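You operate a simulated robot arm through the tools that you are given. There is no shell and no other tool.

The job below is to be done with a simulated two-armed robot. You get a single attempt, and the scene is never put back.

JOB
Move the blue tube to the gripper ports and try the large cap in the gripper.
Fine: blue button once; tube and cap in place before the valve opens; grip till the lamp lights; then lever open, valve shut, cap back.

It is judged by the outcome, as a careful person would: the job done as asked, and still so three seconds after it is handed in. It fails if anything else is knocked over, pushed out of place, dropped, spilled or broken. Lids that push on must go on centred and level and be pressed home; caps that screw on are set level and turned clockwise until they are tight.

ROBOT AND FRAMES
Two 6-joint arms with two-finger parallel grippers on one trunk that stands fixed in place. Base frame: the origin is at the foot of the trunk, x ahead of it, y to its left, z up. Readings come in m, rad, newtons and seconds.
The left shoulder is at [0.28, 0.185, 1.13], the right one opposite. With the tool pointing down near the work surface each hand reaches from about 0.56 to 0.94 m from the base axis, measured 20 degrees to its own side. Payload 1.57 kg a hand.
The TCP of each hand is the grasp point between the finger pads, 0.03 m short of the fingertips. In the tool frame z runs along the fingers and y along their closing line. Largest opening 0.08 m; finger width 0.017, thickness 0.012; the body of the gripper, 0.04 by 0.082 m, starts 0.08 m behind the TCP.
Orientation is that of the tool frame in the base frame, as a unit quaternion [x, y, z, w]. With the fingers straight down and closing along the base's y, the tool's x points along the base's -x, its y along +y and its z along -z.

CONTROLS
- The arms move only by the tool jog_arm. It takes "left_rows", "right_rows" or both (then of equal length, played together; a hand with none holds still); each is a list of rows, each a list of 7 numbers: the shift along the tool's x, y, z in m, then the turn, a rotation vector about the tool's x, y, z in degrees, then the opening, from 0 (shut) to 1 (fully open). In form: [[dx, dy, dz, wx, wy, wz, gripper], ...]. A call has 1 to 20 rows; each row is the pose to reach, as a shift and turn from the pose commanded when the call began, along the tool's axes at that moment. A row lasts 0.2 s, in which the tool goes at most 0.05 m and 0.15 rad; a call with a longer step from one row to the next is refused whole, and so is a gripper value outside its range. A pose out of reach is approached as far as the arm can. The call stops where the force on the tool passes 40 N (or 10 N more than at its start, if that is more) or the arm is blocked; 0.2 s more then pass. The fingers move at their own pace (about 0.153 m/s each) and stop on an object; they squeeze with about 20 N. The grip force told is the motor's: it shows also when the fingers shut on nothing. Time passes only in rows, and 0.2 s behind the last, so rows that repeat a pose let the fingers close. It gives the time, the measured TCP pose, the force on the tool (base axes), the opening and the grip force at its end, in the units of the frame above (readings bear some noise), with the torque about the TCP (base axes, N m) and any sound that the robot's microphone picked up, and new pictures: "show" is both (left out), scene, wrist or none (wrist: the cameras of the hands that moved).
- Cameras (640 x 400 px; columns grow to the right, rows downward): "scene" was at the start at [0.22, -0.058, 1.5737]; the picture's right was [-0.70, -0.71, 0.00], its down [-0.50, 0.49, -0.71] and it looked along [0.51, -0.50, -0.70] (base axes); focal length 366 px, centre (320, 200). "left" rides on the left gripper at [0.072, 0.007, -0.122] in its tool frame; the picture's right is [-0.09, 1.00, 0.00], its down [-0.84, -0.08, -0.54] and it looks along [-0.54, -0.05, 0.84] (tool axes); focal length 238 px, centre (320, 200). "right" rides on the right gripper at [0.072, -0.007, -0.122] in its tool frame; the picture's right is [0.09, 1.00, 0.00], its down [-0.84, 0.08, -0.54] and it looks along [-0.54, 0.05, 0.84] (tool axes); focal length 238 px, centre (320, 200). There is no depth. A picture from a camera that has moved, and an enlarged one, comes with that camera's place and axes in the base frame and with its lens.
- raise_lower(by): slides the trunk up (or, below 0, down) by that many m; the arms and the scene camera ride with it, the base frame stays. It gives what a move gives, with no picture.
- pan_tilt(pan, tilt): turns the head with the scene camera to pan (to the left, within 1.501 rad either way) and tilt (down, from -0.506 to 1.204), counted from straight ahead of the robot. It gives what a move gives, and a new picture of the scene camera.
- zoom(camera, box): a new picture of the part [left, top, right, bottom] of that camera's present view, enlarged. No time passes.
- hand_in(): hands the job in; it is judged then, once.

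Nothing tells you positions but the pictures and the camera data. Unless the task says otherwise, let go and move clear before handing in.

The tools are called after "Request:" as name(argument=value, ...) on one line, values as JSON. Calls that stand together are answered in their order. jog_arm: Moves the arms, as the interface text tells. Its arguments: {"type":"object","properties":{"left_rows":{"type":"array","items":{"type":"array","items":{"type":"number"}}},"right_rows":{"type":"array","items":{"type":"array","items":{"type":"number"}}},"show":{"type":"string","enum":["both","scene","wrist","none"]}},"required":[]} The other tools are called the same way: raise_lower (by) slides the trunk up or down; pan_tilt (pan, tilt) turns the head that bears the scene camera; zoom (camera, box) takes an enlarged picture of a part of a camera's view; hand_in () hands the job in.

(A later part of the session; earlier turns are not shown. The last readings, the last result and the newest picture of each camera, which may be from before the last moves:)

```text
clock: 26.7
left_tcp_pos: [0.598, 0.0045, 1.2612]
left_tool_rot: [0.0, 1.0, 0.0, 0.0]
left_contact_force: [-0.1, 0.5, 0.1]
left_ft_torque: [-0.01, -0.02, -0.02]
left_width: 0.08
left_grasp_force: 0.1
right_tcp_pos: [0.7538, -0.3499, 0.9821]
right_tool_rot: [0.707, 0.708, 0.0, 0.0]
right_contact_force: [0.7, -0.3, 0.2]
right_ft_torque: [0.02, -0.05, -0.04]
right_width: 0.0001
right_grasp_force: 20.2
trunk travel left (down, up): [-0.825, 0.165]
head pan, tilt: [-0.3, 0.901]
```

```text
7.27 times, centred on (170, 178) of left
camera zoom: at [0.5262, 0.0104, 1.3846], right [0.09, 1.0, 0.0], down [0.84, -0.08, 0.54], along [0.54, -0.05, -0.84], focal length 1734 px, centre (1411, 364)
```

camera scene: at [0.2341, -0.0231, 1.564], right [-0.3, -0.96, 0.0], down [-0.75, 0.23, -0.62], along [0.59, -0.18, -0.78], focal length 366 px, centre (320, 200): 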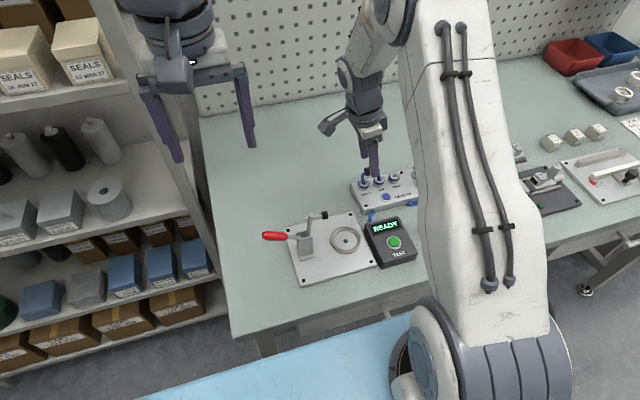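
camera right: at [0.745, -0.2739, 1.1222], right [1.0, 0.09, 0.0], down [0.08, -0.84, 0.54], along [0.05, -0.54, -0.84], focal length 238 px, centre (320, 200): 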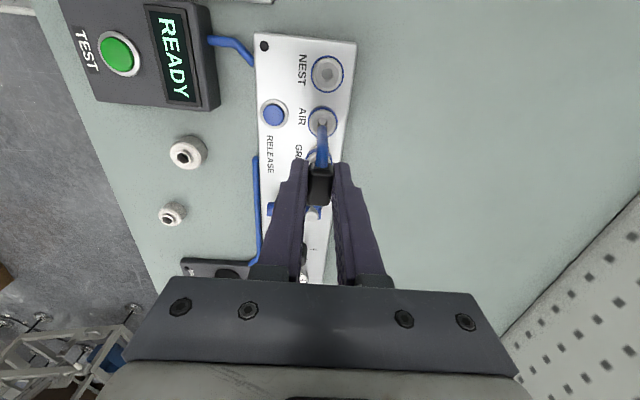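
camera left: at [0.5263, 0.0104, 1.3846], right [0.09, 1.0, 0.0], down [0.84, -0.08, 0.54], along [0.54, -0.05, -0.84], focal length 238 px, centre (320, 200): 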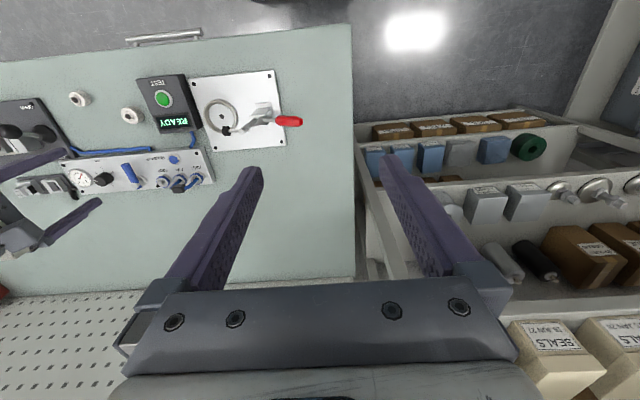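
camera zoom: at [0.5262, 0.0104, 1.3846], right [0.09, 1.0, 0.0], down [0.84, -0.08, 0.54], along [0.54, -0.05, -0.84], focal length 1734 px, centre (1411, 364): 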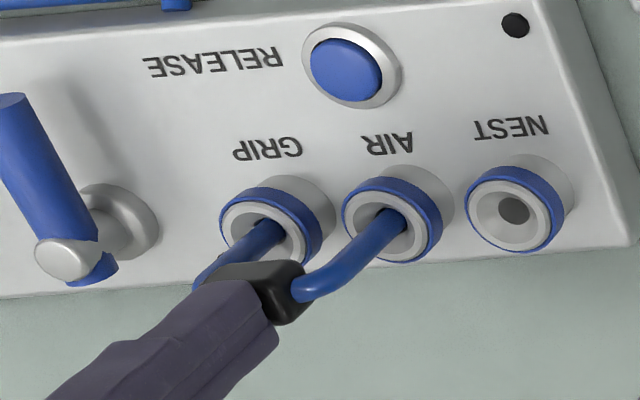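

The fingertip is directly over the block, just not yet touching. Continuing down.

Request:
jog_arm(right_rows=[[0, 0.001, 0.0015, 0, 0, 0, 0], [0, 0.001, 0.003, 0, 0, 0, 0], [0, 0.001, 0.0045, 0, 0, 0, 0], [0, 0.001, 0.006, 0, 0, 0, 0]], show="none")

Request:
zoom(camera="scene", box=[355, 145, 419, 190])

```text
clock: 27.7
left_tcp_pos: [0.5969, 0.0053, 1.2627]
left_tool_rot: [0.0, 1.0, 0.0, 0.0]
left_contact_force: [0.1, 1.1, 0.1]
left_ft_torque: [0.0, -0.02, -0.01]
left_width: 0.0801
left_grasp_force: 0.0
right_tcp_pos: [0.7563, -0.3508, 0.9788]
right_tool_rot: [0.706, 0.708, 0.001, 0.002]
right_contact_force: [-2.4, 0.4, 26.5]
right_ft_torque: [0.14, 0.14, 0.05]
right_width: 0.0
right_grasp_force: 20.0
trunk travel left (down, up): [-0.825, 0.165]
head pan, tilt: [-0.3, 0.901]
```

```text
8.89 times, centred on (387, 168) of scene
camera zoom: at [0.2326, -0.0223, 1.5646], right [-0.3, -0.96, 0.0], down [-0.75, 0.23, -0.62], along [0.59, -0.18, -0.78], focal length 3253 px, centre (-276, 489)
```

zoom: 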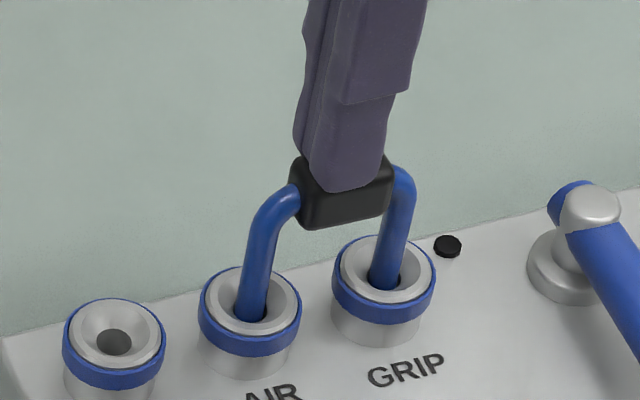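

Force is 26 N and the handle now sits at the same height above the ports as it did originally, so it's essentially home. One slightly firmer press to make sure, then lift off.

Request:
jog_arm(right_rows=[[0, 0, 0.0005, 0, 0, 0, 0], [0, 0, 0.001, 0, 0, 0, 0]], show="none")

Request:
zoom(camera="scene", box=[355, 145, 419, 190])

Request:
zoom(camera="left", box=[130, 150, 210, 205])

```text
clock: 28.3
left_tcp_pos: [0.5955, 0.0056, 1.2626]
left_tool_rot: [-0.001, 1.0, 0.0, 0.0]
left_contact_force: [-0.5, 0.2, 0.3]
left_ft_torque: [-0.01, 0.04, -0.01]
left_width: 0.08
left_grasp_force: 0.1
right_tcp_pos: [0.756, -0.3525, 0.9767]
right_tool_rot: [0.707, 0.707, 0.001, 0.004]
right_contact_force: [-0.4, -2.8, 34.8]
right_ft_torque: [0.16, 0.08, -0.02]
right_width: 0.0
right_grasp_force: 20.1
trunk travel left (down, up): [-0.825, 0.165]
head pan, tilt: [-0.3, 0.901]
```

```text
8.89 times, centred on (387, 168) of scene
camera zoom: at [0.2323, -0.0223, 1.5645], right [-0.3, -0.96, 0.0], down [-0.75, 0.23, -0.62], along [0.59, -0.18, -0.78], focal length 3253 px, centre (-276, 489)
```

zoom: 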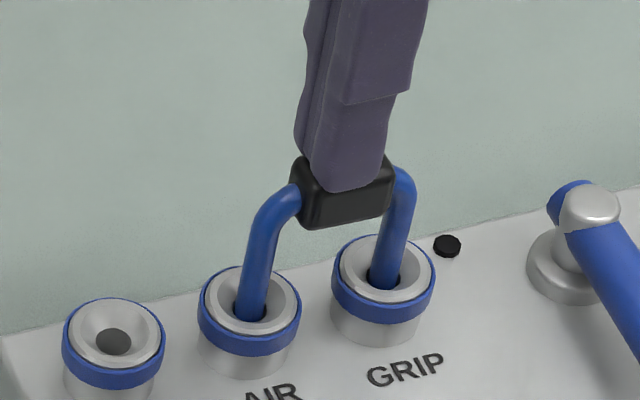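

```text
7.27 times, centred on (170, 178) of left
camera zoom: at [0.5248, 0.0109, 1.3854], right [0.09, 1.0, 0.0], down [0.84, -0.08, 0.54], along [0.54, -0.05, -0.84], focal length 1734 px, centre (1411, 364)
```

zoom: 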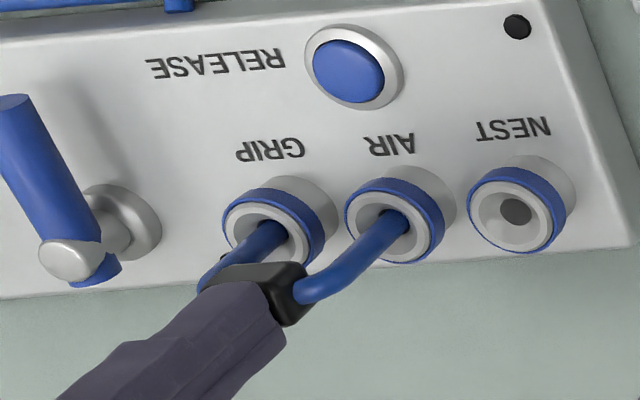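

The tube is home in AIR–GRIP. Now up and over to hover above the large cap with fingers open.

Request:
jog_arm(right_rows=[[0, 0, -0.03, 0, 0, 0, 0], [0, 0, -0.07, 0, 0, 0, 0], [-0.009, -0.04, -0.08, 0, 0, 0, 0.3], [-0.018, -0.08, -0.08, 0, 0, 0, 0.65], [-0.027, -0.12, -0.07, 0, 0, 0, 0.65], [-0.0355, -0.1455, -0.055, 0, 0, 0, 0.65], [-0.0355, -0.1455, -0.055, 0, 0, 0, 0.65]])

Request:
zoom(camera="right", box=[240, 100, 400, 220])

Request:
zoom(camera="scene", box=[345, 150, 465, 250])

Request:
zoom(camera="left", box=[60, 70, 220, 200])

```text
clock: 29.9
left_tcp_pos: [0.5986, 0.0045, 1.2611]
left_tool_rot: [0.0, 1.0, -0.001, 0.0]
left_contact_force: [-0.8, 0.0, -0.1]
left_ft_torque: [0.0, 0.04, -0.01]
left_width: 0.08
left_grasp_force: 0.0
right_tcp_pos: [0.6085, -0.3858, 1.0304]
right_tool_rot: [0.706, 0.708, 0.0, 0.0]
right_contact_force: [0.6, 0.2, -0.2]
right_ft_torque: [0.01, 0.01, -0.03]
right_width: 0.0522
right_grasp_force: 0.0
trunk travel left (down, up): [-0.825, 0.165]
head pan, tilt: [-0.3, 0.901]
camera scene: at [0.2339, -0.023, 1.564], right [-0.3, -0.96, 0.0], down [-0.75, 0.23, -0.62], along [0.59, -0.18, -0.78], focal length 366 px, centre (320, 200)
camera right: at [0.5997, -0.3127, 1.152], right [1.0, 0.09, 0.0], down [0.08, -0.84, 0.54], along [0.05, -0.54, -0.84], focal length 238 px, centre (320, 200)
```

scene: 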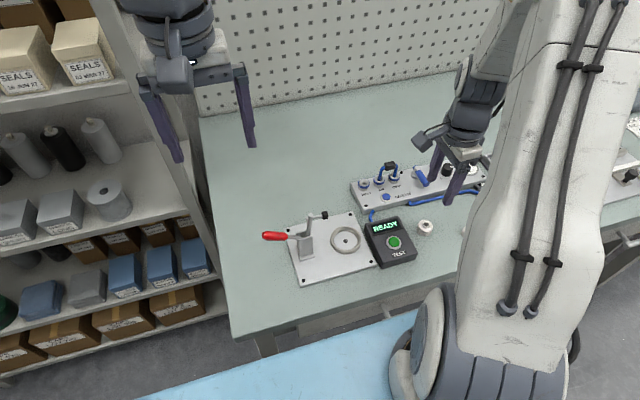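
right: 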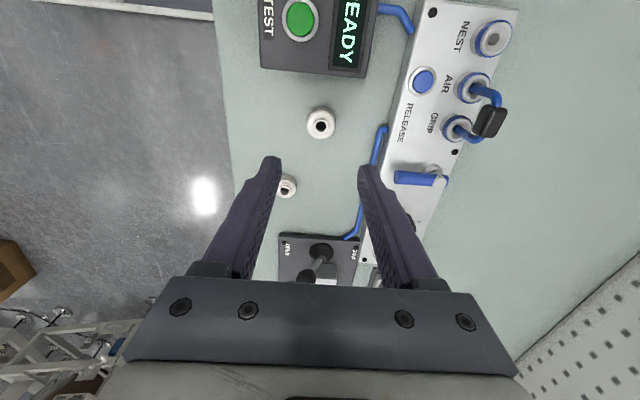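

```text
3.33 times, centred on (320, 160) of right
camera zoom: at [0.5997, -0.3127, 1.152], right [1.0, 0.09, 0.0], down [0.08, -0.84, 0.54], along [0.05, -0.54, -0.84], focal length 794 px, centre (320, 333)
```

zoom: 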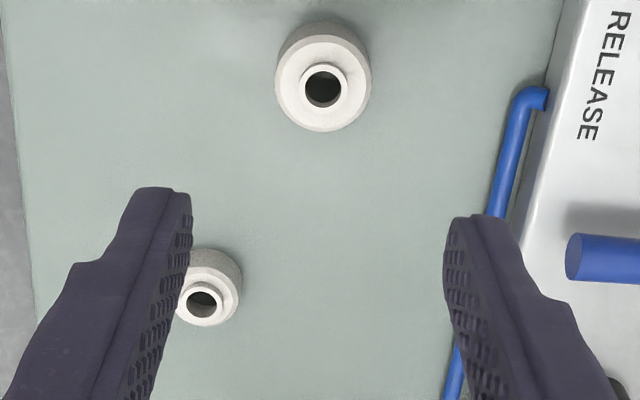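

```text
4.00 times, centred on (405, 200) of scene
camera zoom: at [0.2339, -0.023, 1.564], right [-0.3, -0.96, 0.0], down [-0.75, 0.23, -0.62], along [0.59, -0.18, -0.78], focal length 1464 px, centre (-20, 200)
```

zoom: 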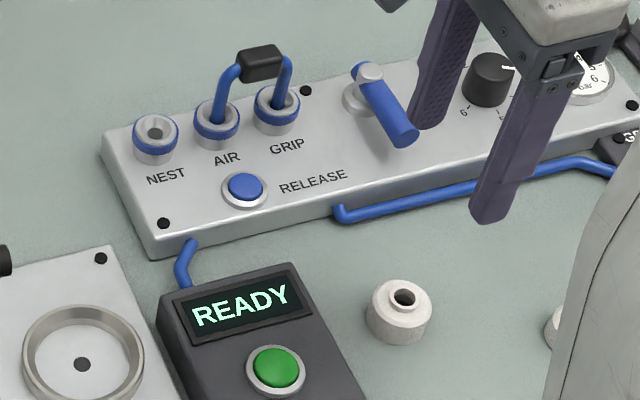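

```text
3.08 times, centred on (140, 135) of left
camera zoom: at [0.5262, 0.0103, 1.3847], right [0.09, 1.0, 0.0], down [0.84, -0.08, 0.54], along [0.54, -0.05, -0.84], focal length 733 px, centre (874, 400)
```

zoom: 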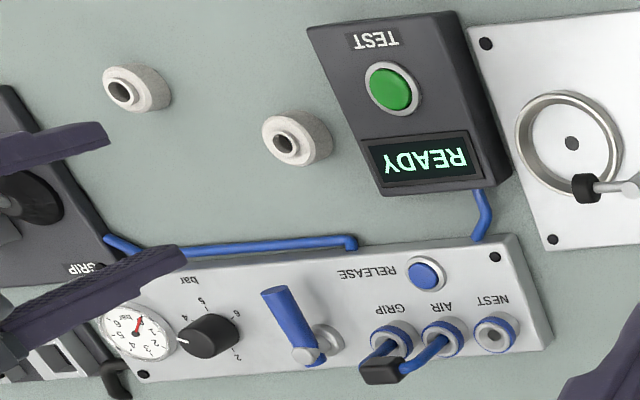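

The large cap is directly below at about (0.607,-0.385), table near z≈0.862. Descending around it, stopping above the table.

Request:
jog_arm(right_rows=[[0, -0.002, 0.04, 0, 0, 0, 0.65], [0, -0.002, 0.08, 0, 0, 0, 0.65], [0, -0.002, 0.11, 0, 0, 0, 0.65], [0, -0.002, 0.122, 0, 0, 0, 0.65], [0, -0.002, 0.122, 0, 0, 0, 0.65]], show="wrist")

Request:
zoom(camera="right", box=[240, 100, 400, 220])

Request:
zoom(camera="scene", box=[380, 180, 460, 250])

Request:
zoom(camera="left", box=[100, 80, 164, 130])

```text
clock: 31.1
left_tcp_pos: [0.5967, 0.0044, 1.2618]
left_tool_rot: [0.0, 1.0, 0.001, 0.0]
left_contact_force: [0.1, -0.3, 1.0]
left_ft_torque: [0.01, 0.01, 0.0]
left_width: 0.0803
left_grasp_force: 0.0
right_tcp_pos: [0.608, -0.3848, 0.9085]
right_tool_rot: [0.707, 0.707, -0.001, 0.0]
right_contact_force: [0.0, -1.0, -0.3]
right_ft_torque: [-0.01, 0.01, 0.0]
right_width: 0.052
right_grasp_force: 0.1
trunk travel left (down, up): [-0.825, 0.165]
head pan, tilt: [-0.3, 0.901]
camera right: at [0.5991, -0.3122, 1.0287], right [1.0, 0.09, 0.0], down [0.08, -0.84, 0.54], along [0.05, -0.54, -0.84], focal length 238 px, centre (320, 200)
```

right: 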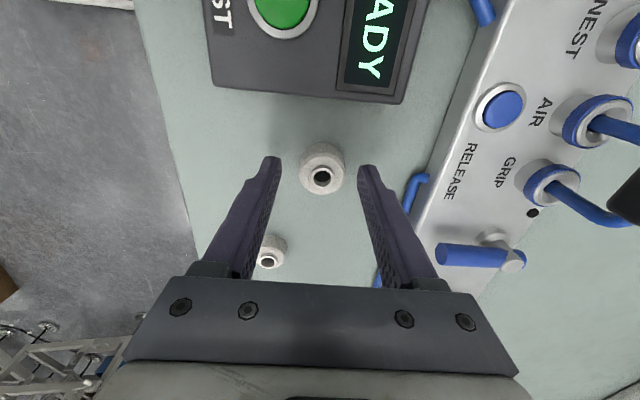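

```text
3.33 times, centred on (320, 160) of right
camera zoom: at [0.5991, -0.3122, 1.0287], right [1.0, 0.09, 0.0], down [0.08, -0.84, 0.54], along [0.05, -0.54, -0.84], focal length 794 px, centre (320, 333)
```

zoom: 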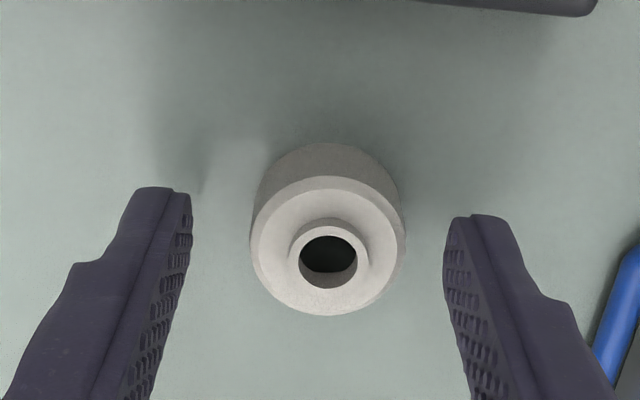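

```text
5.71 times, centred on (420, 215) of scene
camera zoom: at [0.234, -0.023, 1.564], right [-0.3, -0.96, 0.0], down [-0.75, 0.23, -0.62], along [0.59, -0.18, -0.78], focal length 2091 px, centre (-251, 114)
```

zoom: 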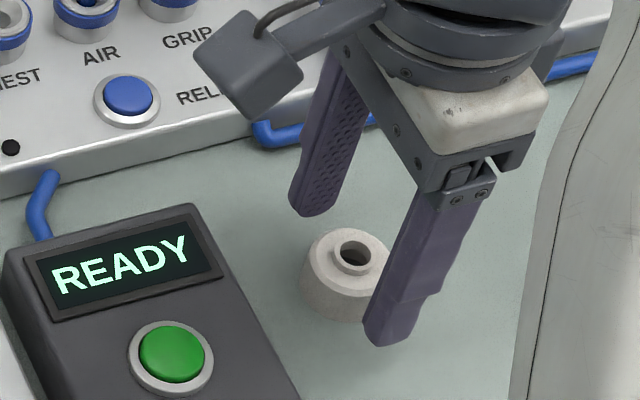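

```text
8.00 times, centred on (132, 105) of left
camera zoom: at [0.5262, 0.0104, 1.3846], right [0.09, 1.0, 0.0], down [0.84, -0.08, 0.54], along [0.54, -0.05, -0.84], focal length 1907 px, centre (1824, 960)
```

zoom: 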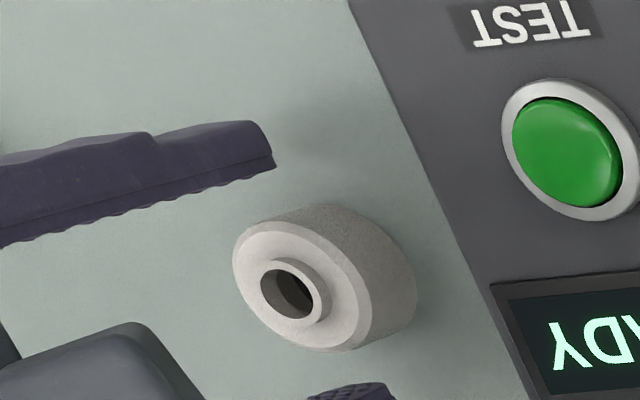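

Aligned on the cap. Lowering 8 mm more and closing gently.

Request:
jog_arm(right_rows=[[0, 0.0005, 0.004, 0, 0, 0, 0.65], [0, 0.0005, 0.008, 0, 0, 0, 0.65], [0, 0.0005, 0.008, 0, 0, 0, 0.65], [0, 0.0005, 0.008, 0, 0, 0, 0.3], [0, 0.0005, 0.008, 0, 0, 0, 0.3], [0, 0.0005, 0.008, 0, 0, 0, 0.3]], show="wrist")

Request:
zoom(camera="right", box=[240, 100, 400, 220])

Request:
zoom(camera="scene", box=[380, 180, 460, 250])

```text
clock: 32.5
left_tcp_pos: [0.5981, 0.0048, 1.2625]
left_tool_rot: [-0.001, 1.0, 0.0, 0.0]
left_contact_force: [0.1, -0.4, -0.4]
left_ft_torque: [0.0, -0.03, -0.03]
left_width: 0.0797
left_grasp_force: 0.2
right_tcp_pos: [0.6076, -0.3852, 0.8996]
right_tool_rot: [0.707, 0.707, 0.001, 0.0]
right_contact_force: [0.6, 0.1, 0.3]
right_ft_torque: [-0.04, 0.0, 0.03]
right_width: 0.0284
right_grasp_force: 10.1
trunk travel left (down, up): [-0.825, 0.165]
head pan, tilt: [-0.3, 0.901]
camera right: at [0.5989, -0.3122, 1.0202], right [1.0, 0.09, 0.0], down [0.08, -0.84, 0.54], along [0.05, -0.54, -0.84], focal length 238 px, centre (320, 200)
```

right: 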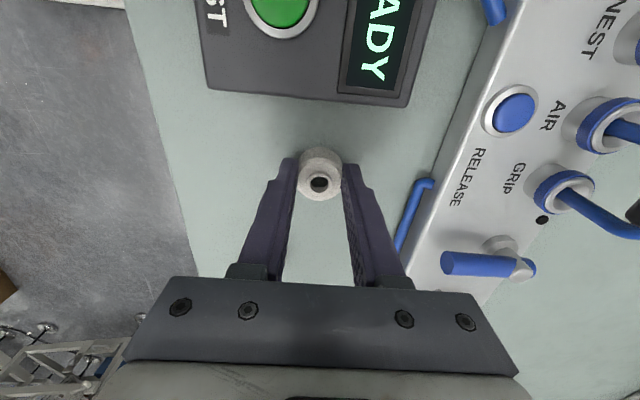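

```text
3.33 times, centred on (320, 160) of right
camera zoom: at [0.5989, -0.3122, 1.0202], right [1.0, 0.09, 0.0], down [0.08, -0.84, 0.54], along [0.05, -0.54, -0.84], focal length 794 px, centre (320, 333)
```

zoom: 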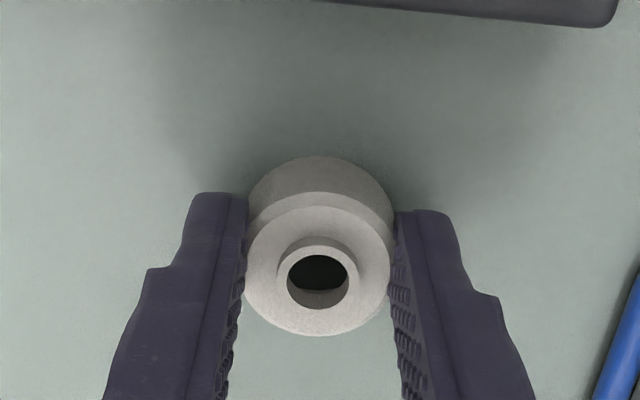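

```text
5.71 times, centred on (420, 215) of scene
camera zoom: at [0.234, -0.0229, 1.564], right [-0.3, -0.96, 0.0], down [-0.75, 0.23, -0.62], along [0.59, -0.18, -0.78], focal length 2091 px, centre (-251, 114)
```

zoom: 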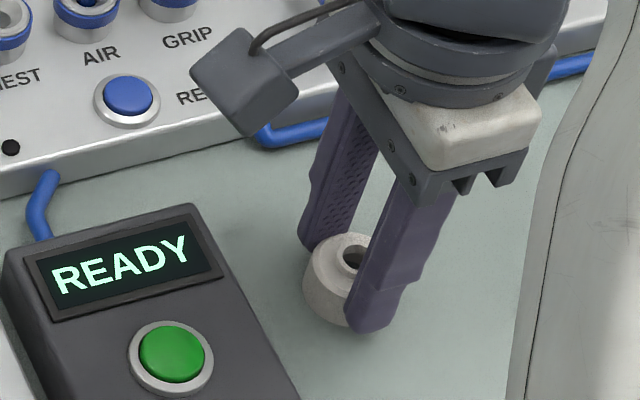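

Width reads 28 mm, so I'm on the chamfered upper part rather than the 34 mm body. I reopen, go lower until just above the table, and close again.

Request:
jog_arm(right_rows=[[0, 0, 0, 0, 0, 0, 0.65], [0, 0, 0, 0, 0, 0, 0.65], [0, 0, 0.0015, 0, 0, 0, 0.65], [0, 0, 0.003, 0, 0, 0, 0.65], [0, 0, 0.0045, 0, 0, 0, 0.65]], show="none")

Request:
zoom(camera="right", box=[240, 100, 400, 220])

Request:
zoom(camera="scene", box=[395, 200, 443, 240])

Request:
zoom(camera="left", box=[100, 80, 164, 130])

```text
clock: 33.7
left_tcp_pos: [0.5979, 0.0042, 1.2608]
left_tool_rot: [0.0, 1.0, 0.0, 0.001]
left_contact_force: [0.4, -0.1, -1.0]
left_ft_torque: [-0.01, 0.0, -0.01]
left_width: 0.08
left_grasp_force: 0.0
right_tcp_pos: [0.6071, -0.3871, 0.894]
right_tool_rot: [0.707, 0.707, -0.001, 0.0]
right_contact_force: [0.3, 0.0, 0.2]
right_ft_torque: [0.0, 0.02, 0.0]
right_width: 0.0519
right_grasp_force: 0.0
trunk travel left (down, up): [-0.825, 0.165]
head pan, tilt: [-0.3, 0.901]
```

```text
3.33 times, centred on (320, 160) of right
camera zoom: at [0.5987, -0.3129, 1.0154], right [1.0, 0.09, 0.0], down [0.08, -0.84, 0.54], along [0.05, -0.54, -0.84], focal length 794 px, centre (320, 333)
```

zoom: 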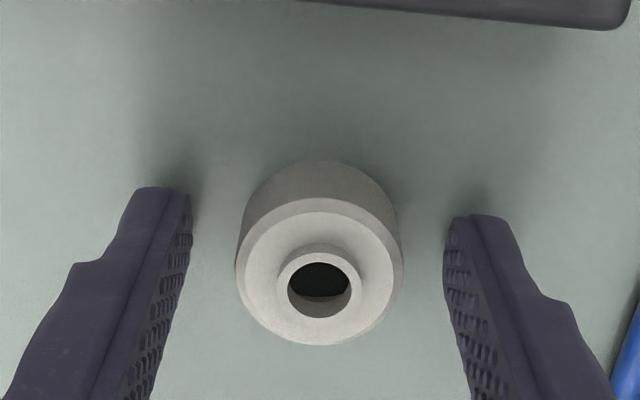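

```text
10.00 times, centred on (419, 220) of scene
camera zoom: at [0.234, -0.0229, 1.564], right [-0.3, -0.96, 0.0], down [-0.75, 0.23, -0.62], along [0.59, -0.18, -0.78], focal length 3660 px, centre (-670, 0)
```

zoom: 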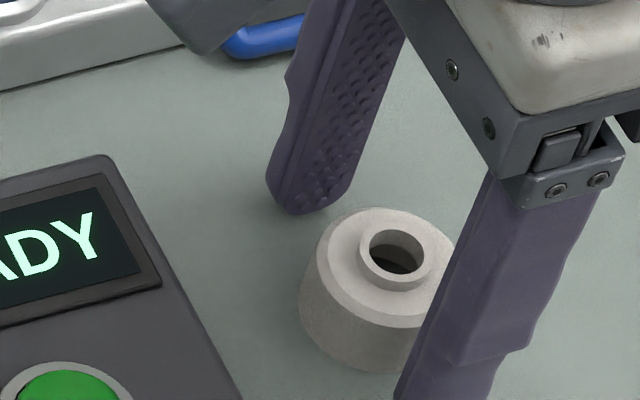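

```text
8.00 times, centred on (132, 105) of left
camera zoom: at [0.5262, 0.0104, 1.3847], right [0.09, 1.0, 0.0], down [0.84, -0.08, 0.54], along [0.54, -0.05, -0.84], focal length 1907 px, centre (1824, 960)
```

zoom: 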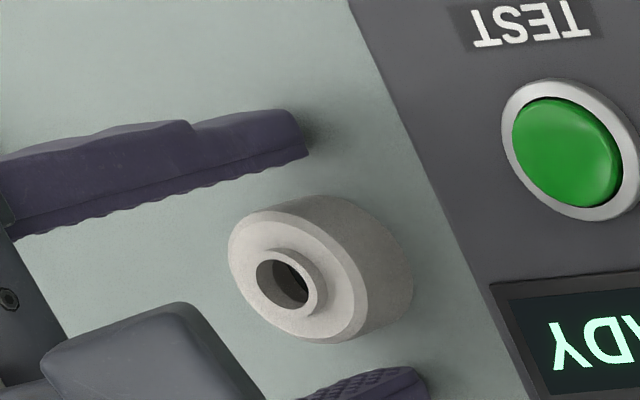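

Now the fingertips are alongside the 34 mm body. I'll close gradually with a mild setpoint and read the width.

Request:
jog_arm(right_rows=[[0, -0.0015, 0.001, 0, 0, 0, 0.45], [0, -0.0015, 0.001, 0, 0, 0, 0.4], [0, -0.0015, 0.001, 0, 0, 0, 0.4], [0, -0.0015, 0.001, 0, 0, 0, 0.4]], show="none")

Request:
zoom(camera="right", box=[240, 100, 400, 220])

Request:
zoom(camera="scene", box=[395, 200, 443, 240])

```text
clock: 34.7
left_tcp_pos: [0.598, 0.0045, 1.2627]
left_tool_rot: [-0.001, 1.0, 0.0, -0.001]
left_contact_force: [0.1, 0.6, 0.2]
left_ft_torque: [0.0, 0.01, -0.02]
left_width: 0.0802
left_grasp_force: 0.1
right_tcp_pos: [0.6051, -0.3864, 0.8945]
right_tool_rot: [0.707, 0.708, 0.0, 0.0]
right_contact_force: [0.2, -0.2, -0.5]
right_ft_torque: [-0.02, -0.01, 0.0]
right_width: 0.0328
right_grasp_force: 0.5
trunk travel left (down, up): [-0.825, 0.165]
head pan, tilt: [-0.3, 0.901]
```

```text
3.33 times, centred on (320, 160) of right
camera zoom: at [0.597, -0.3128, 1.0149], right [1.0, 0.09, 0.0], down [0.08, -0.84, 0.54], along [0.05, -0.54, -0.84], focal length 794 px, centre (320, 333)
```

zoom: 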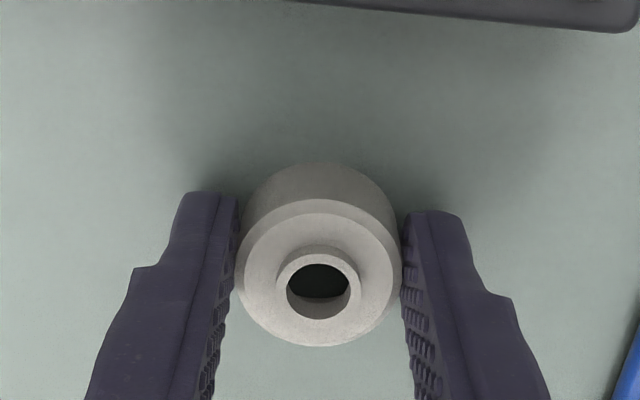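

```text
10.00 times, centred on (419, 220) of scene
camera zoom: at [0.234, -0.0229, 1.564], right [-0.3, -0.96, 0.0], down [-0.75, 0.23, -0.62], along [0.59, -0.18, -0.78], focal length 3660 px, centre (-670, 0)
```

zoom: 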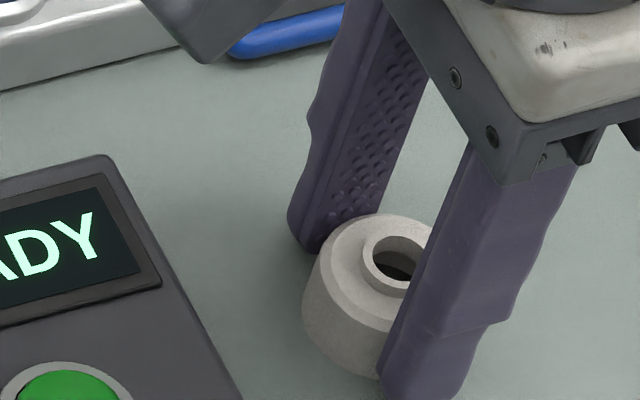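

The body's top edge is near z≈0.868, so I can go lower for a better hold. Opening a bit and lowering 8 mm.

Request:
jog_arm(right_rows=[[0, 0, 0, 0, 0, 0, 0.55], [0, 0, 0.002, 0, 0, 0, 0.55], [0, 0, 0.004, 0, 0, 0, 0.55], [0, 0, 0.006, 0, 0, 0, 0.55], [0, 0, 0.0075, 0, 0, 0, 0.55], [0, 0, 0.0075, 0, 0, 0, 0.42], [0, 0, 0.0075, 0, 0, 0, 0.39], [0, 0, 0.0075, 0, 0, 0, 0.39]], show="none")

Request:
zoom(camera="right", box=[240, 100, 400, 220])

Request:
zoom(camera="scene", box=[395, 200, 443, 240])

```text
clock: 35.9
left_tcp_pos: [0.5965, 0.0047, 1.2621]
left_tool_rot: [0.0, 1.0, 0.0, 0.001]
left_contact_force: [0.1, -0.3, 0.2]
left_ft_torque: [0.0, 0.02, 0.01]
left_width: 0.0801
left_grasp_force: 0.0
right_tcp_pos: [0.6077, -0.387, 0.8906]
right_tool_rot: [0.707, 0.708, 0.0, 0.002]
right_contact_force: [-3.9, -0.9, 22.3]
right_ft_torque: [0.11, 0.65, 0.03]
right_width: 0.0369
right_grasp_force: 2.0
trunk travel left (down, up): [-0.825, 0.165]
head pan, tilt: [-0.3, 0.901]
stopped in row 6 (right hand): the force on the tool passed its limit at 45 N (the readings are from after the stop); the commanded pose is now the measured one
```

```text
3.33 times, centred on (320, 160) of right
camera zoom: at [0.5972, -0.3134, 1.0111], right [1.0, 0.09, 0.0], down [0.08, -0.84, 0.54], along [0.05, -0.54, -0.84], focal length 794 px, centre (320, 333)
```

zoom: 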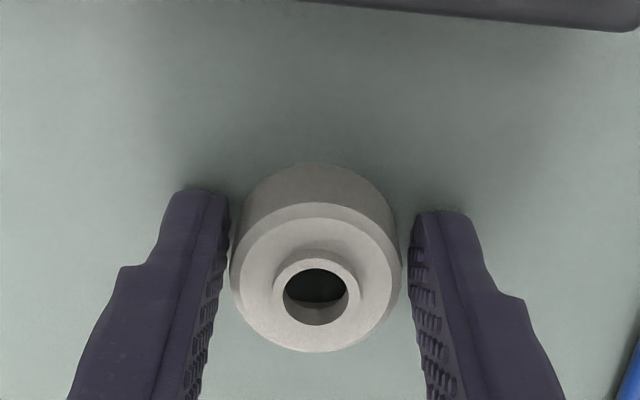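

```text
10.00 times, centred on (419, 220) of scene
camera zoom: at [0.233, -0.0222, 1.5643], right [-0.3, -0.96, 0.0], down [-0.75, 0.23, -0.62], along [0.59, -0.18, -0.78], focal length 3660 px, centre (-670, 0)
```

zoom: 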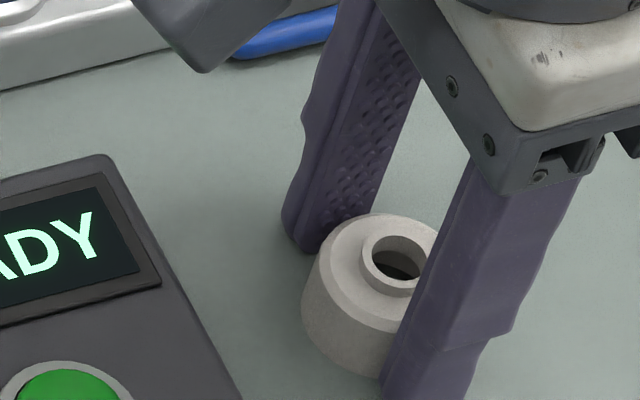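

Fingertips met the table at z≈0.860, so table height is confirmed. I lift 2.5 mm and close softly on the cap.

Request:
jog_arm(right_rows=[[0, -0.001, -0.0025, 0, 0, 0, 0.45], [0, -0.001, -0.0025, 0, 0, 0, 0.4], [0, -0.001, -0.0025, 0, 0, 0, 0.36], [0, -0.001, -0.0025, 0, 0, 0, 0.36], [0, -0.001, -0.0025, 0, 0, 0, 0.36]], show="none")

Request:
zoom(camera="right", box=[240, 100, 400, 220])

Request:
zoom(camera="scene", box=[395, 200, 443, 240])

```text
clock: 37.1
left_tcp_pos: [0.5964, 0.0058, 1.2615]
left_tool_rot: [-0.001, 1.0, 0.0, 0.001]
left_contact_force: [0.0, 0.2, -0.3]
left_ft_torque: [-0.01, -0.03, -0.01]
left_width: 0.0801
left_grasp_force: 0.1
right_tcp_pos: [0.6047, -0.3872, 0.8905]
right_tool_rot: [0.707, 0.708, 0.0, 0.0]
right_contact_force: [0.2, 0.2, -0.6]
right_ft_torque: [-0.02, 0.0, -0.02]
right_width: 0.0295
right_grasp_force: 10.1
trunk travel left (down, up): [-0.825, 0.165]
head pan, tilt: [-0.3, 0.901]
```

```text
3.33 times, centred on (320, 160) of right
camera zoom: at [0.5966, -0.3137, 1.0123], right [1.0, 0.09, 0.0], down [0.08, -0.84, 0.54], along [0.05, -0.54, -0.84], focal length 794 px, centre (320, 333)
```

zoom: 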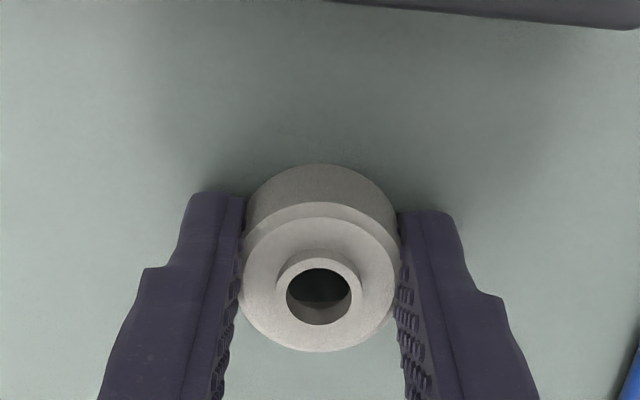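

```text
10.00 times, centred on (419, 220) of scene
camera zoom: at [0.234, -0.0229, 1.564], right [-0.3, -0.96, 0.0], down [-0.75, 0.23, -0.62], along [0.59, -0.18, -0.78], focal length 3660 px, centre (-670, 0)
```

zoom: 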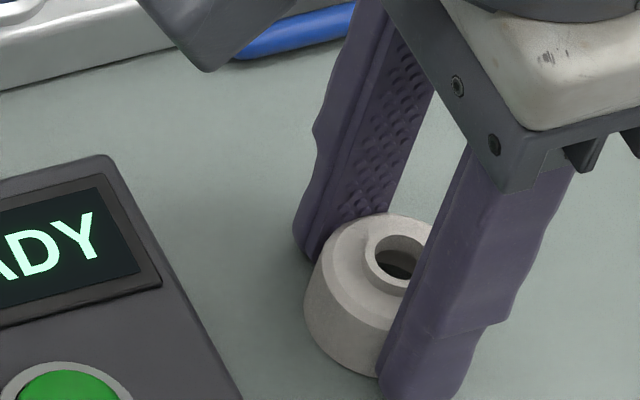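

Grip touches at ~29–30 mm with the pads slightly compressing it; visually the cap is ~34 mm, matching the 34 jaws. I regrip 3 mm higher so the cap base stays lowest, then lift.

Request:
jog_arm(right_rows=[[0, 0, 0, 0, 0, 0, 0.5], [0, 0, -0.003, 0, 0, 0, 0.5], [0, 0, -0.003, 0, 0, 0, 0.36], [0, 0, -0.003, 0, 0, 0, 0.33], [0, 0, -0.003, 0, 0, 0, 0.33], [0, 0, -0.013, 0, 0, 0, 0.33], [0, 0, -0.033, 0, 0, 0, 0.33], [0, 0, -0.063, 0, 0, 0, 0.33], [0, 0, -0.103, 0, 0, 0, 0.33], [0, 0, -0.103, 0, 0, 0, 0.33]], show="wrist")

Request:
zoom(camera="right", box=[240, 100, 400, 220])

Request:
zoom(camera="scene", box=[380, 150, 460, 240])

Request:
zoom(camera="left", box=[80, 80, 180, 180])

```text
clock: 39.3
left_tcp_pos: [0.5989, 0.0056, 1.2617]
left_tool_rot: [0.0, 1.0, 0.0, 0.001]
left_contact_force: [0.1, -0.3, 0.8]
left_ft_torque: [0.01, -0.03, 0.0]
left_width: 0.0803
left_grasp_force: 0.0
right_tcp_pos: [0.6062, -0.3872, 0.9972]
right_tool_rot: [0.706, 0.708, 0.0, 0.001]
right_contact_force: [0.7, 0.1, -0.1]
right_ft_torque: [0.03, -0.01, 0.0]
right_width: 0.0284
right_grasp_force: 10.2
trunk travel left (down, up): [-0.825, 0.165]
head pan, tilt: [-0.3, 0.901]
camera right: at [0.5978, -0.3132, 1.1182], right [1.0, 0.09, 0.0], down [0.08, -0.84, 0.54], along [0.05, -0.54, -0.84], focal length 238 px, centre (320, 200)
```

right: 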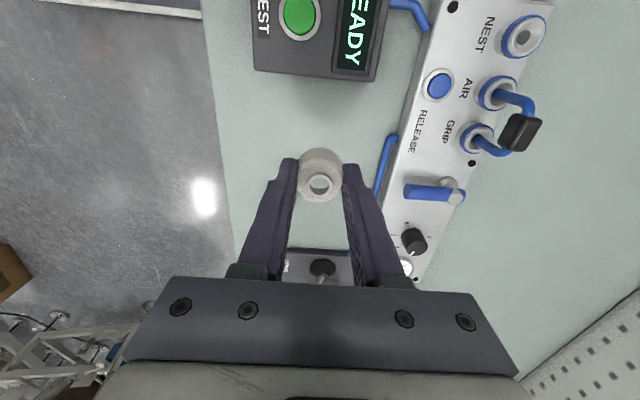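

```text
3.33 times, centred on (320, 160) of right
camera zoom: at [0.5978, -0.3132, 1.1182], right [1.0, 0.09, 0.0], down [0.08, -0.84, 0.54], along [0.05, -0.54, -0.84], focal length 794 px, centre (320, 333)
```

zoom: 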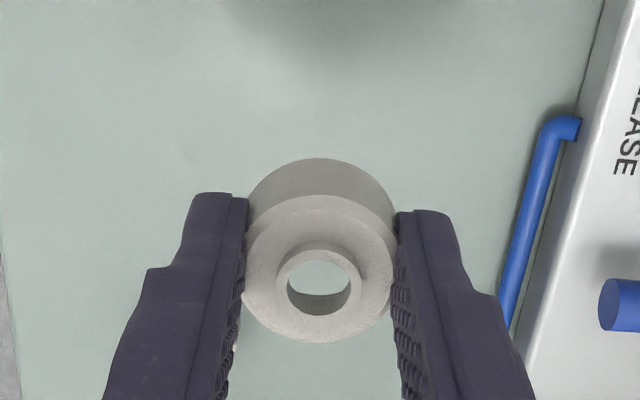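

```text
4.44 times, centred on (420, 195) of scene
camera zoom: at [0.2337, -0.0228, 1.564], right [-0.3, -0.96, 0.0], down [-0.75, 0.23, -0.62], along [0.59, -0.18, -0.78], focal length 1627 px, centre (-124, 222)
```

zoom: 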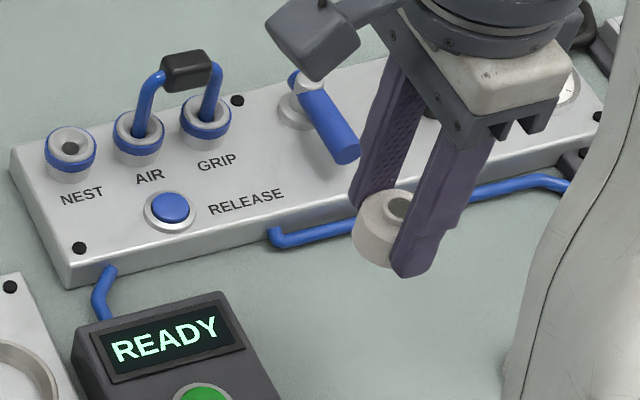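

```text
4.00 times, centred on (130, 130) of left
camera zoom: at [0.526, 0.0106, 1.3847], right [0.09, 1.0, 0.0], down [0.84, -0.08, 0.54], along [0.54, -0.05, -0.84], focal length 953 px, centre (1080, 480)
```

zoom: 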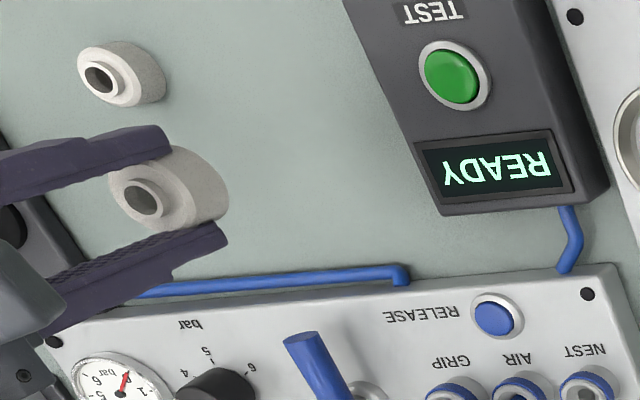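

The cap is held and the tube remains upright in AIR–GRIP. Moving over the gripper seat at safe height.

Request:
jog_arm(right_rows=[[-0.03, 0.003, -0.015, 0, 0, 0, 0.33], [-0.07, 0.007, -0.03, 0, 0, 0, 0.33], [-0.11, 0.011, -0.03, 0, 0, 0, 0.33], [-0.15, 0.015, -0.03, 0, 0, 0, 0.33], [-0.19, 0.019, -0.03, 0, 0, 0, 0.33], [-0.23, 0.023, -0.03, 0, 0, 0, 0.33], [-0.265, 0.026, -0.015, 0, 0, 0, 0.33], [-0.281, 0.0275, 0.0, 0, 0, 0, 0.33], [-0.281, 0.0275, 0.0, 0, 0, 0, 0.33]])

Request:
zoom(camera="right", box=[240, 100, 400, 220])

Request:
zoom(camera="left", box=[0, 70, 100, 180])

```text
clock: 41.3
left_tcp_pos: [0.598, 0.0046, 1.2622]
left_tool_rot: [0.0, 1.0, 0.001, 0.0]
left_contact_force: [-1.1, -1.4, 0.5]
left_ft_torque: [0.01, -0.02, -0.02]
left_width: 0.0799
left_grasp_force: 0.3
right_tcp_pos: [0.6318, -0.6682, 0.9922]
right_tool_rot: [0.706, 0.708, 0.0, 0.0]
right_contact_force: [-0.1, 0.1, -0.2]
right_ft_torque: [-0.02, 0.0, 0.02]
right_width: 0.0284
right_grasp_force: 9.9
trunk travel left (down, up): [-0.825, 0.165]
head pan, tilt: [-0.3, 0.901]
camera scene: at [0.2341, -0.0232, 1.564], right [-0.3, -0.96, 0.0], down [-0.75, 0.23, -0.62], along [0.59, -0.18, -0.78], focal length 366 px, centre (320, 200)
camera right: at [0.623, -0.5957, 1.1138], right [1.0, 0.09, 0.0], down [0.08, -0.84, 0.54], along [0.05, -0.54, -0.84], focal length 238 px, centre (320, 200)
```

scene: 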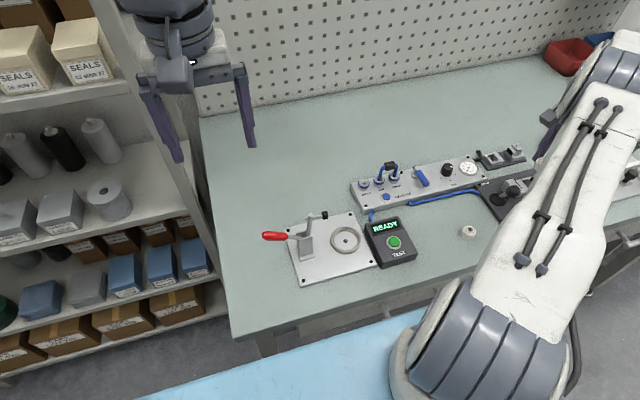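
right: 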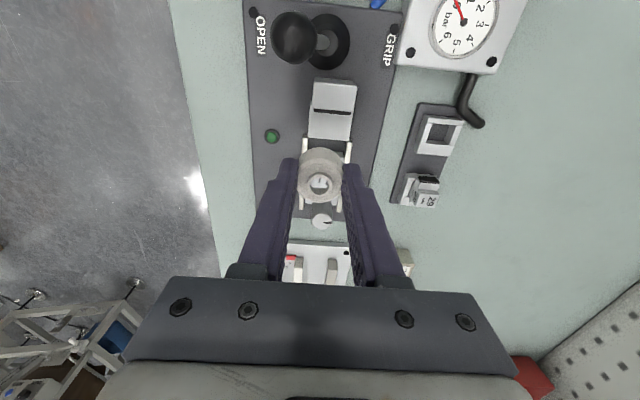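

```text
3.33 times, centred on (320, 160) of right
camera zoom: at [0.623, -0.5957, 1.1138], right [1.0, 0.09, 0.0], down [0.08, -0.84, 0.54], along [0.05, -0.54, -0.84], focal length 794 px, centre (320, 333)
```

zoom: 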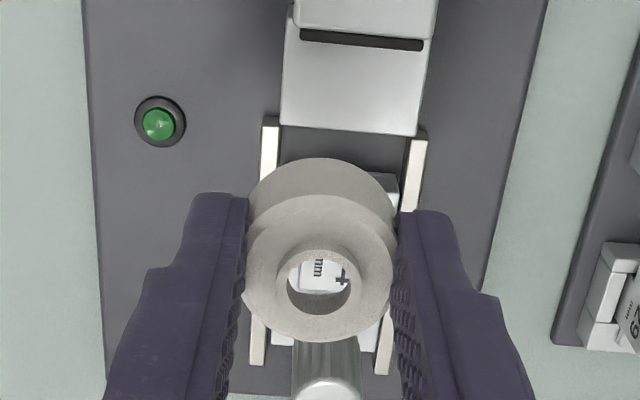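

```text
3.64 times, centred on (50, 125) of left
camera zoom: at [0.5263, 0.0102, 1.3846], right [0.09, 1.0, 0.0], down [0.84, -0.08, 0.54], along [0.54, -0.05, -0.84], focal length 867 px, centre (1302, 473)
```

zoom: 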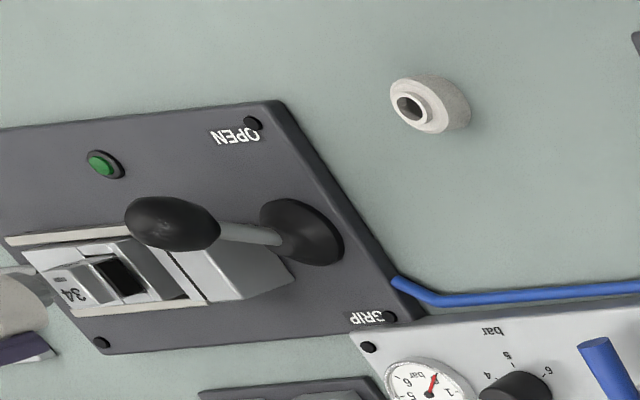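

The view is very clear: seat centre is at x≈0.6385, so I need +9 mm in x; y is right. I correct and descend to just above the seat.

Request:
jog_arm(right_rows=[[0.001, 0.009, 0, 0, 0, 0, 0.33], [0.001, 0.009, 0.03, 0, 0, 0, 0.33], [0.001, 0.009, 0.06, 0, 0, 0, 0.33], [0.001, 0.009, 0.06, 0, 0, 0, 0.33]], show="none")

Request:
zoom(camera="right", box=[240, 90, 400, 210])

Request:
zoom(camera="left", box=[0, 90, 80, 160])

```text
clock: 42.3
left_tcp_pos: [0.5972, 0.0048, 1.2615]
left_tool_rot: [-0.001, 1.0, 0.0, 0.0]
left_contact_force: [-0.5, 0.6, 0.6]
left_ft_torque: [0.01, 0.05, 0.03]
left_width: 0.0799
left_grasp_force: 0.0
right_tcp_pos: [0.6418, -0.6678, 0.9347]
right_tool_rot: [0.706, 0.708, 0.0, 0.0]
right_contact_force: [0.3, -1.5, -0.3]
right_ft_torque: [0.02, 0.01, 0.0]
right_width: 0.0283
right_grasp_force: 9.6
trunk travel left (down, up): [-0.825, 0.165]
head pan, tilt: [-0.3, 0.901]
```

```text
3.33 times, centred on (320, 150) of right
camera zoom: at [0.6327, -0.5937, 1.056], right [1.0, 0.09, 0.0], down [0.08, -0.84, 0.54], along [0.05, -0.54, -0.84], focal length 794 px, centre (320, 367)
```

zoom: 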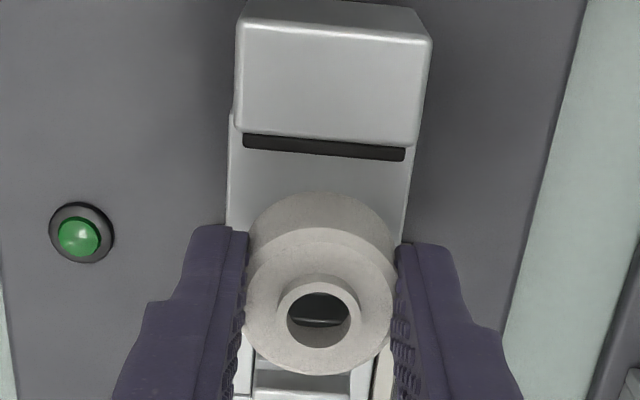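

```text
5.71 times, centred on (40, 125) of left
camera zoom: at [0.5263, 0.0103, 1.3846], right [0.09, 1.0, 0.0], down [0.84, -0.08, 0.54], along [0.54, -0.05, -0.84], focal length 1362 px, centre (1920, 629)
```

zoom: 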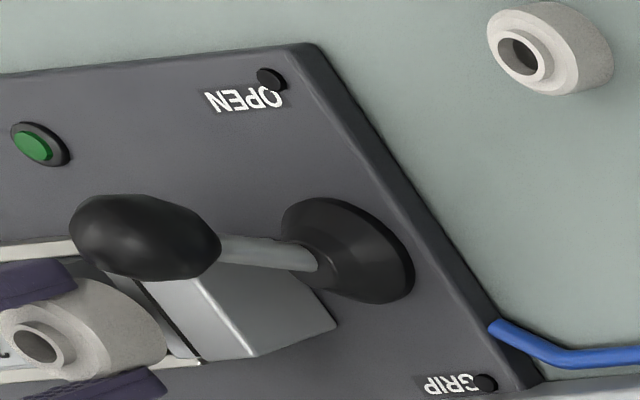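

Cap is centred in x over the seat and ~3 mm clear of the fixed pad. I nudge 1.5 mm toward the pad and lower until contact.

Request:
jog_arm(right_rows=[[0.0015, 0, 0.005, 0, 0, 0, 0.33], [0.0015, 0, 0.01, 0, 0, 0, 0.33], [0.0015, 0, 0.012, 0, 0, 0, 0.33], [0.0015, 0, 0.0135, 0, 0, 0, 0.33]], show="none")

Request:
zoom(camera="right", box=[240, 90, 400, 210])

Request:
zoom(camera="left", box=[0, 90, 80, 160])

```text
clock: 43.3
left_tcp_pos: [0.5975, 0.005, 1.2625]
left_tool_rot: [0.001, 1.0, 0.0, 0.0]
left_contact_force: [-0.2, -0.2, -0.3]
left_ft_torque: [0.02, -0.04, 0.01]
left_width: 0.08
left_grasp_force: 0.0
right_tcp_pos: [0.6436, -0.6663, 0.9217]
right_tool_rot: [0.707, 0.707, 0.0, 0.001]
right_contact_force: [-0.7, -0.7, 3.7]
right_ft_torque: [-0.01, 0.05, -0.01]
right_width: 0.0287
right_grasp_force: 10.2
trunk travel left (down, up): [-0.825, 0.165]
head pan, tilt: [-0.3, 0.901]
```

```text
3.33 times, centred on (320, 150) of right
camera zoom: at [0.6334, -0.5918, 1.0419], right [1.0, 0.09, 0.0], down [0.08, -0.84, 0.54], along [0.05, -0.54, -0.84], focal length 794 px, centre (320, 367)
```

zoom: 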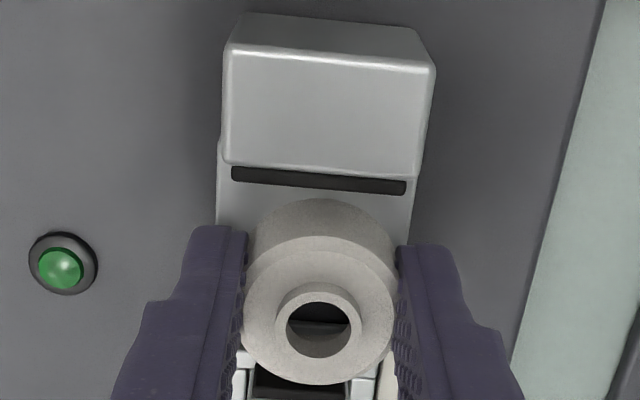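

```text
5.71 times, centred on (40, 125) of left
camera zoom: at [0.5261, 0.0104, 1.3847], right [0.09, 1.0, 0.0], down [0.84, -0.08, 0.54], along [0.54, -0.05, -0.84], focal length 1362 px, centre (1920, 629)
```

zoom: 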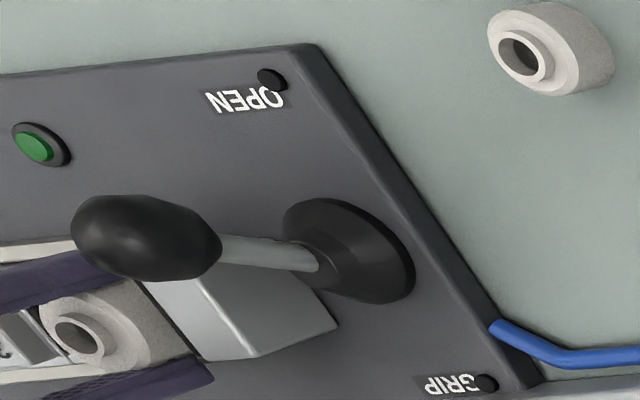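

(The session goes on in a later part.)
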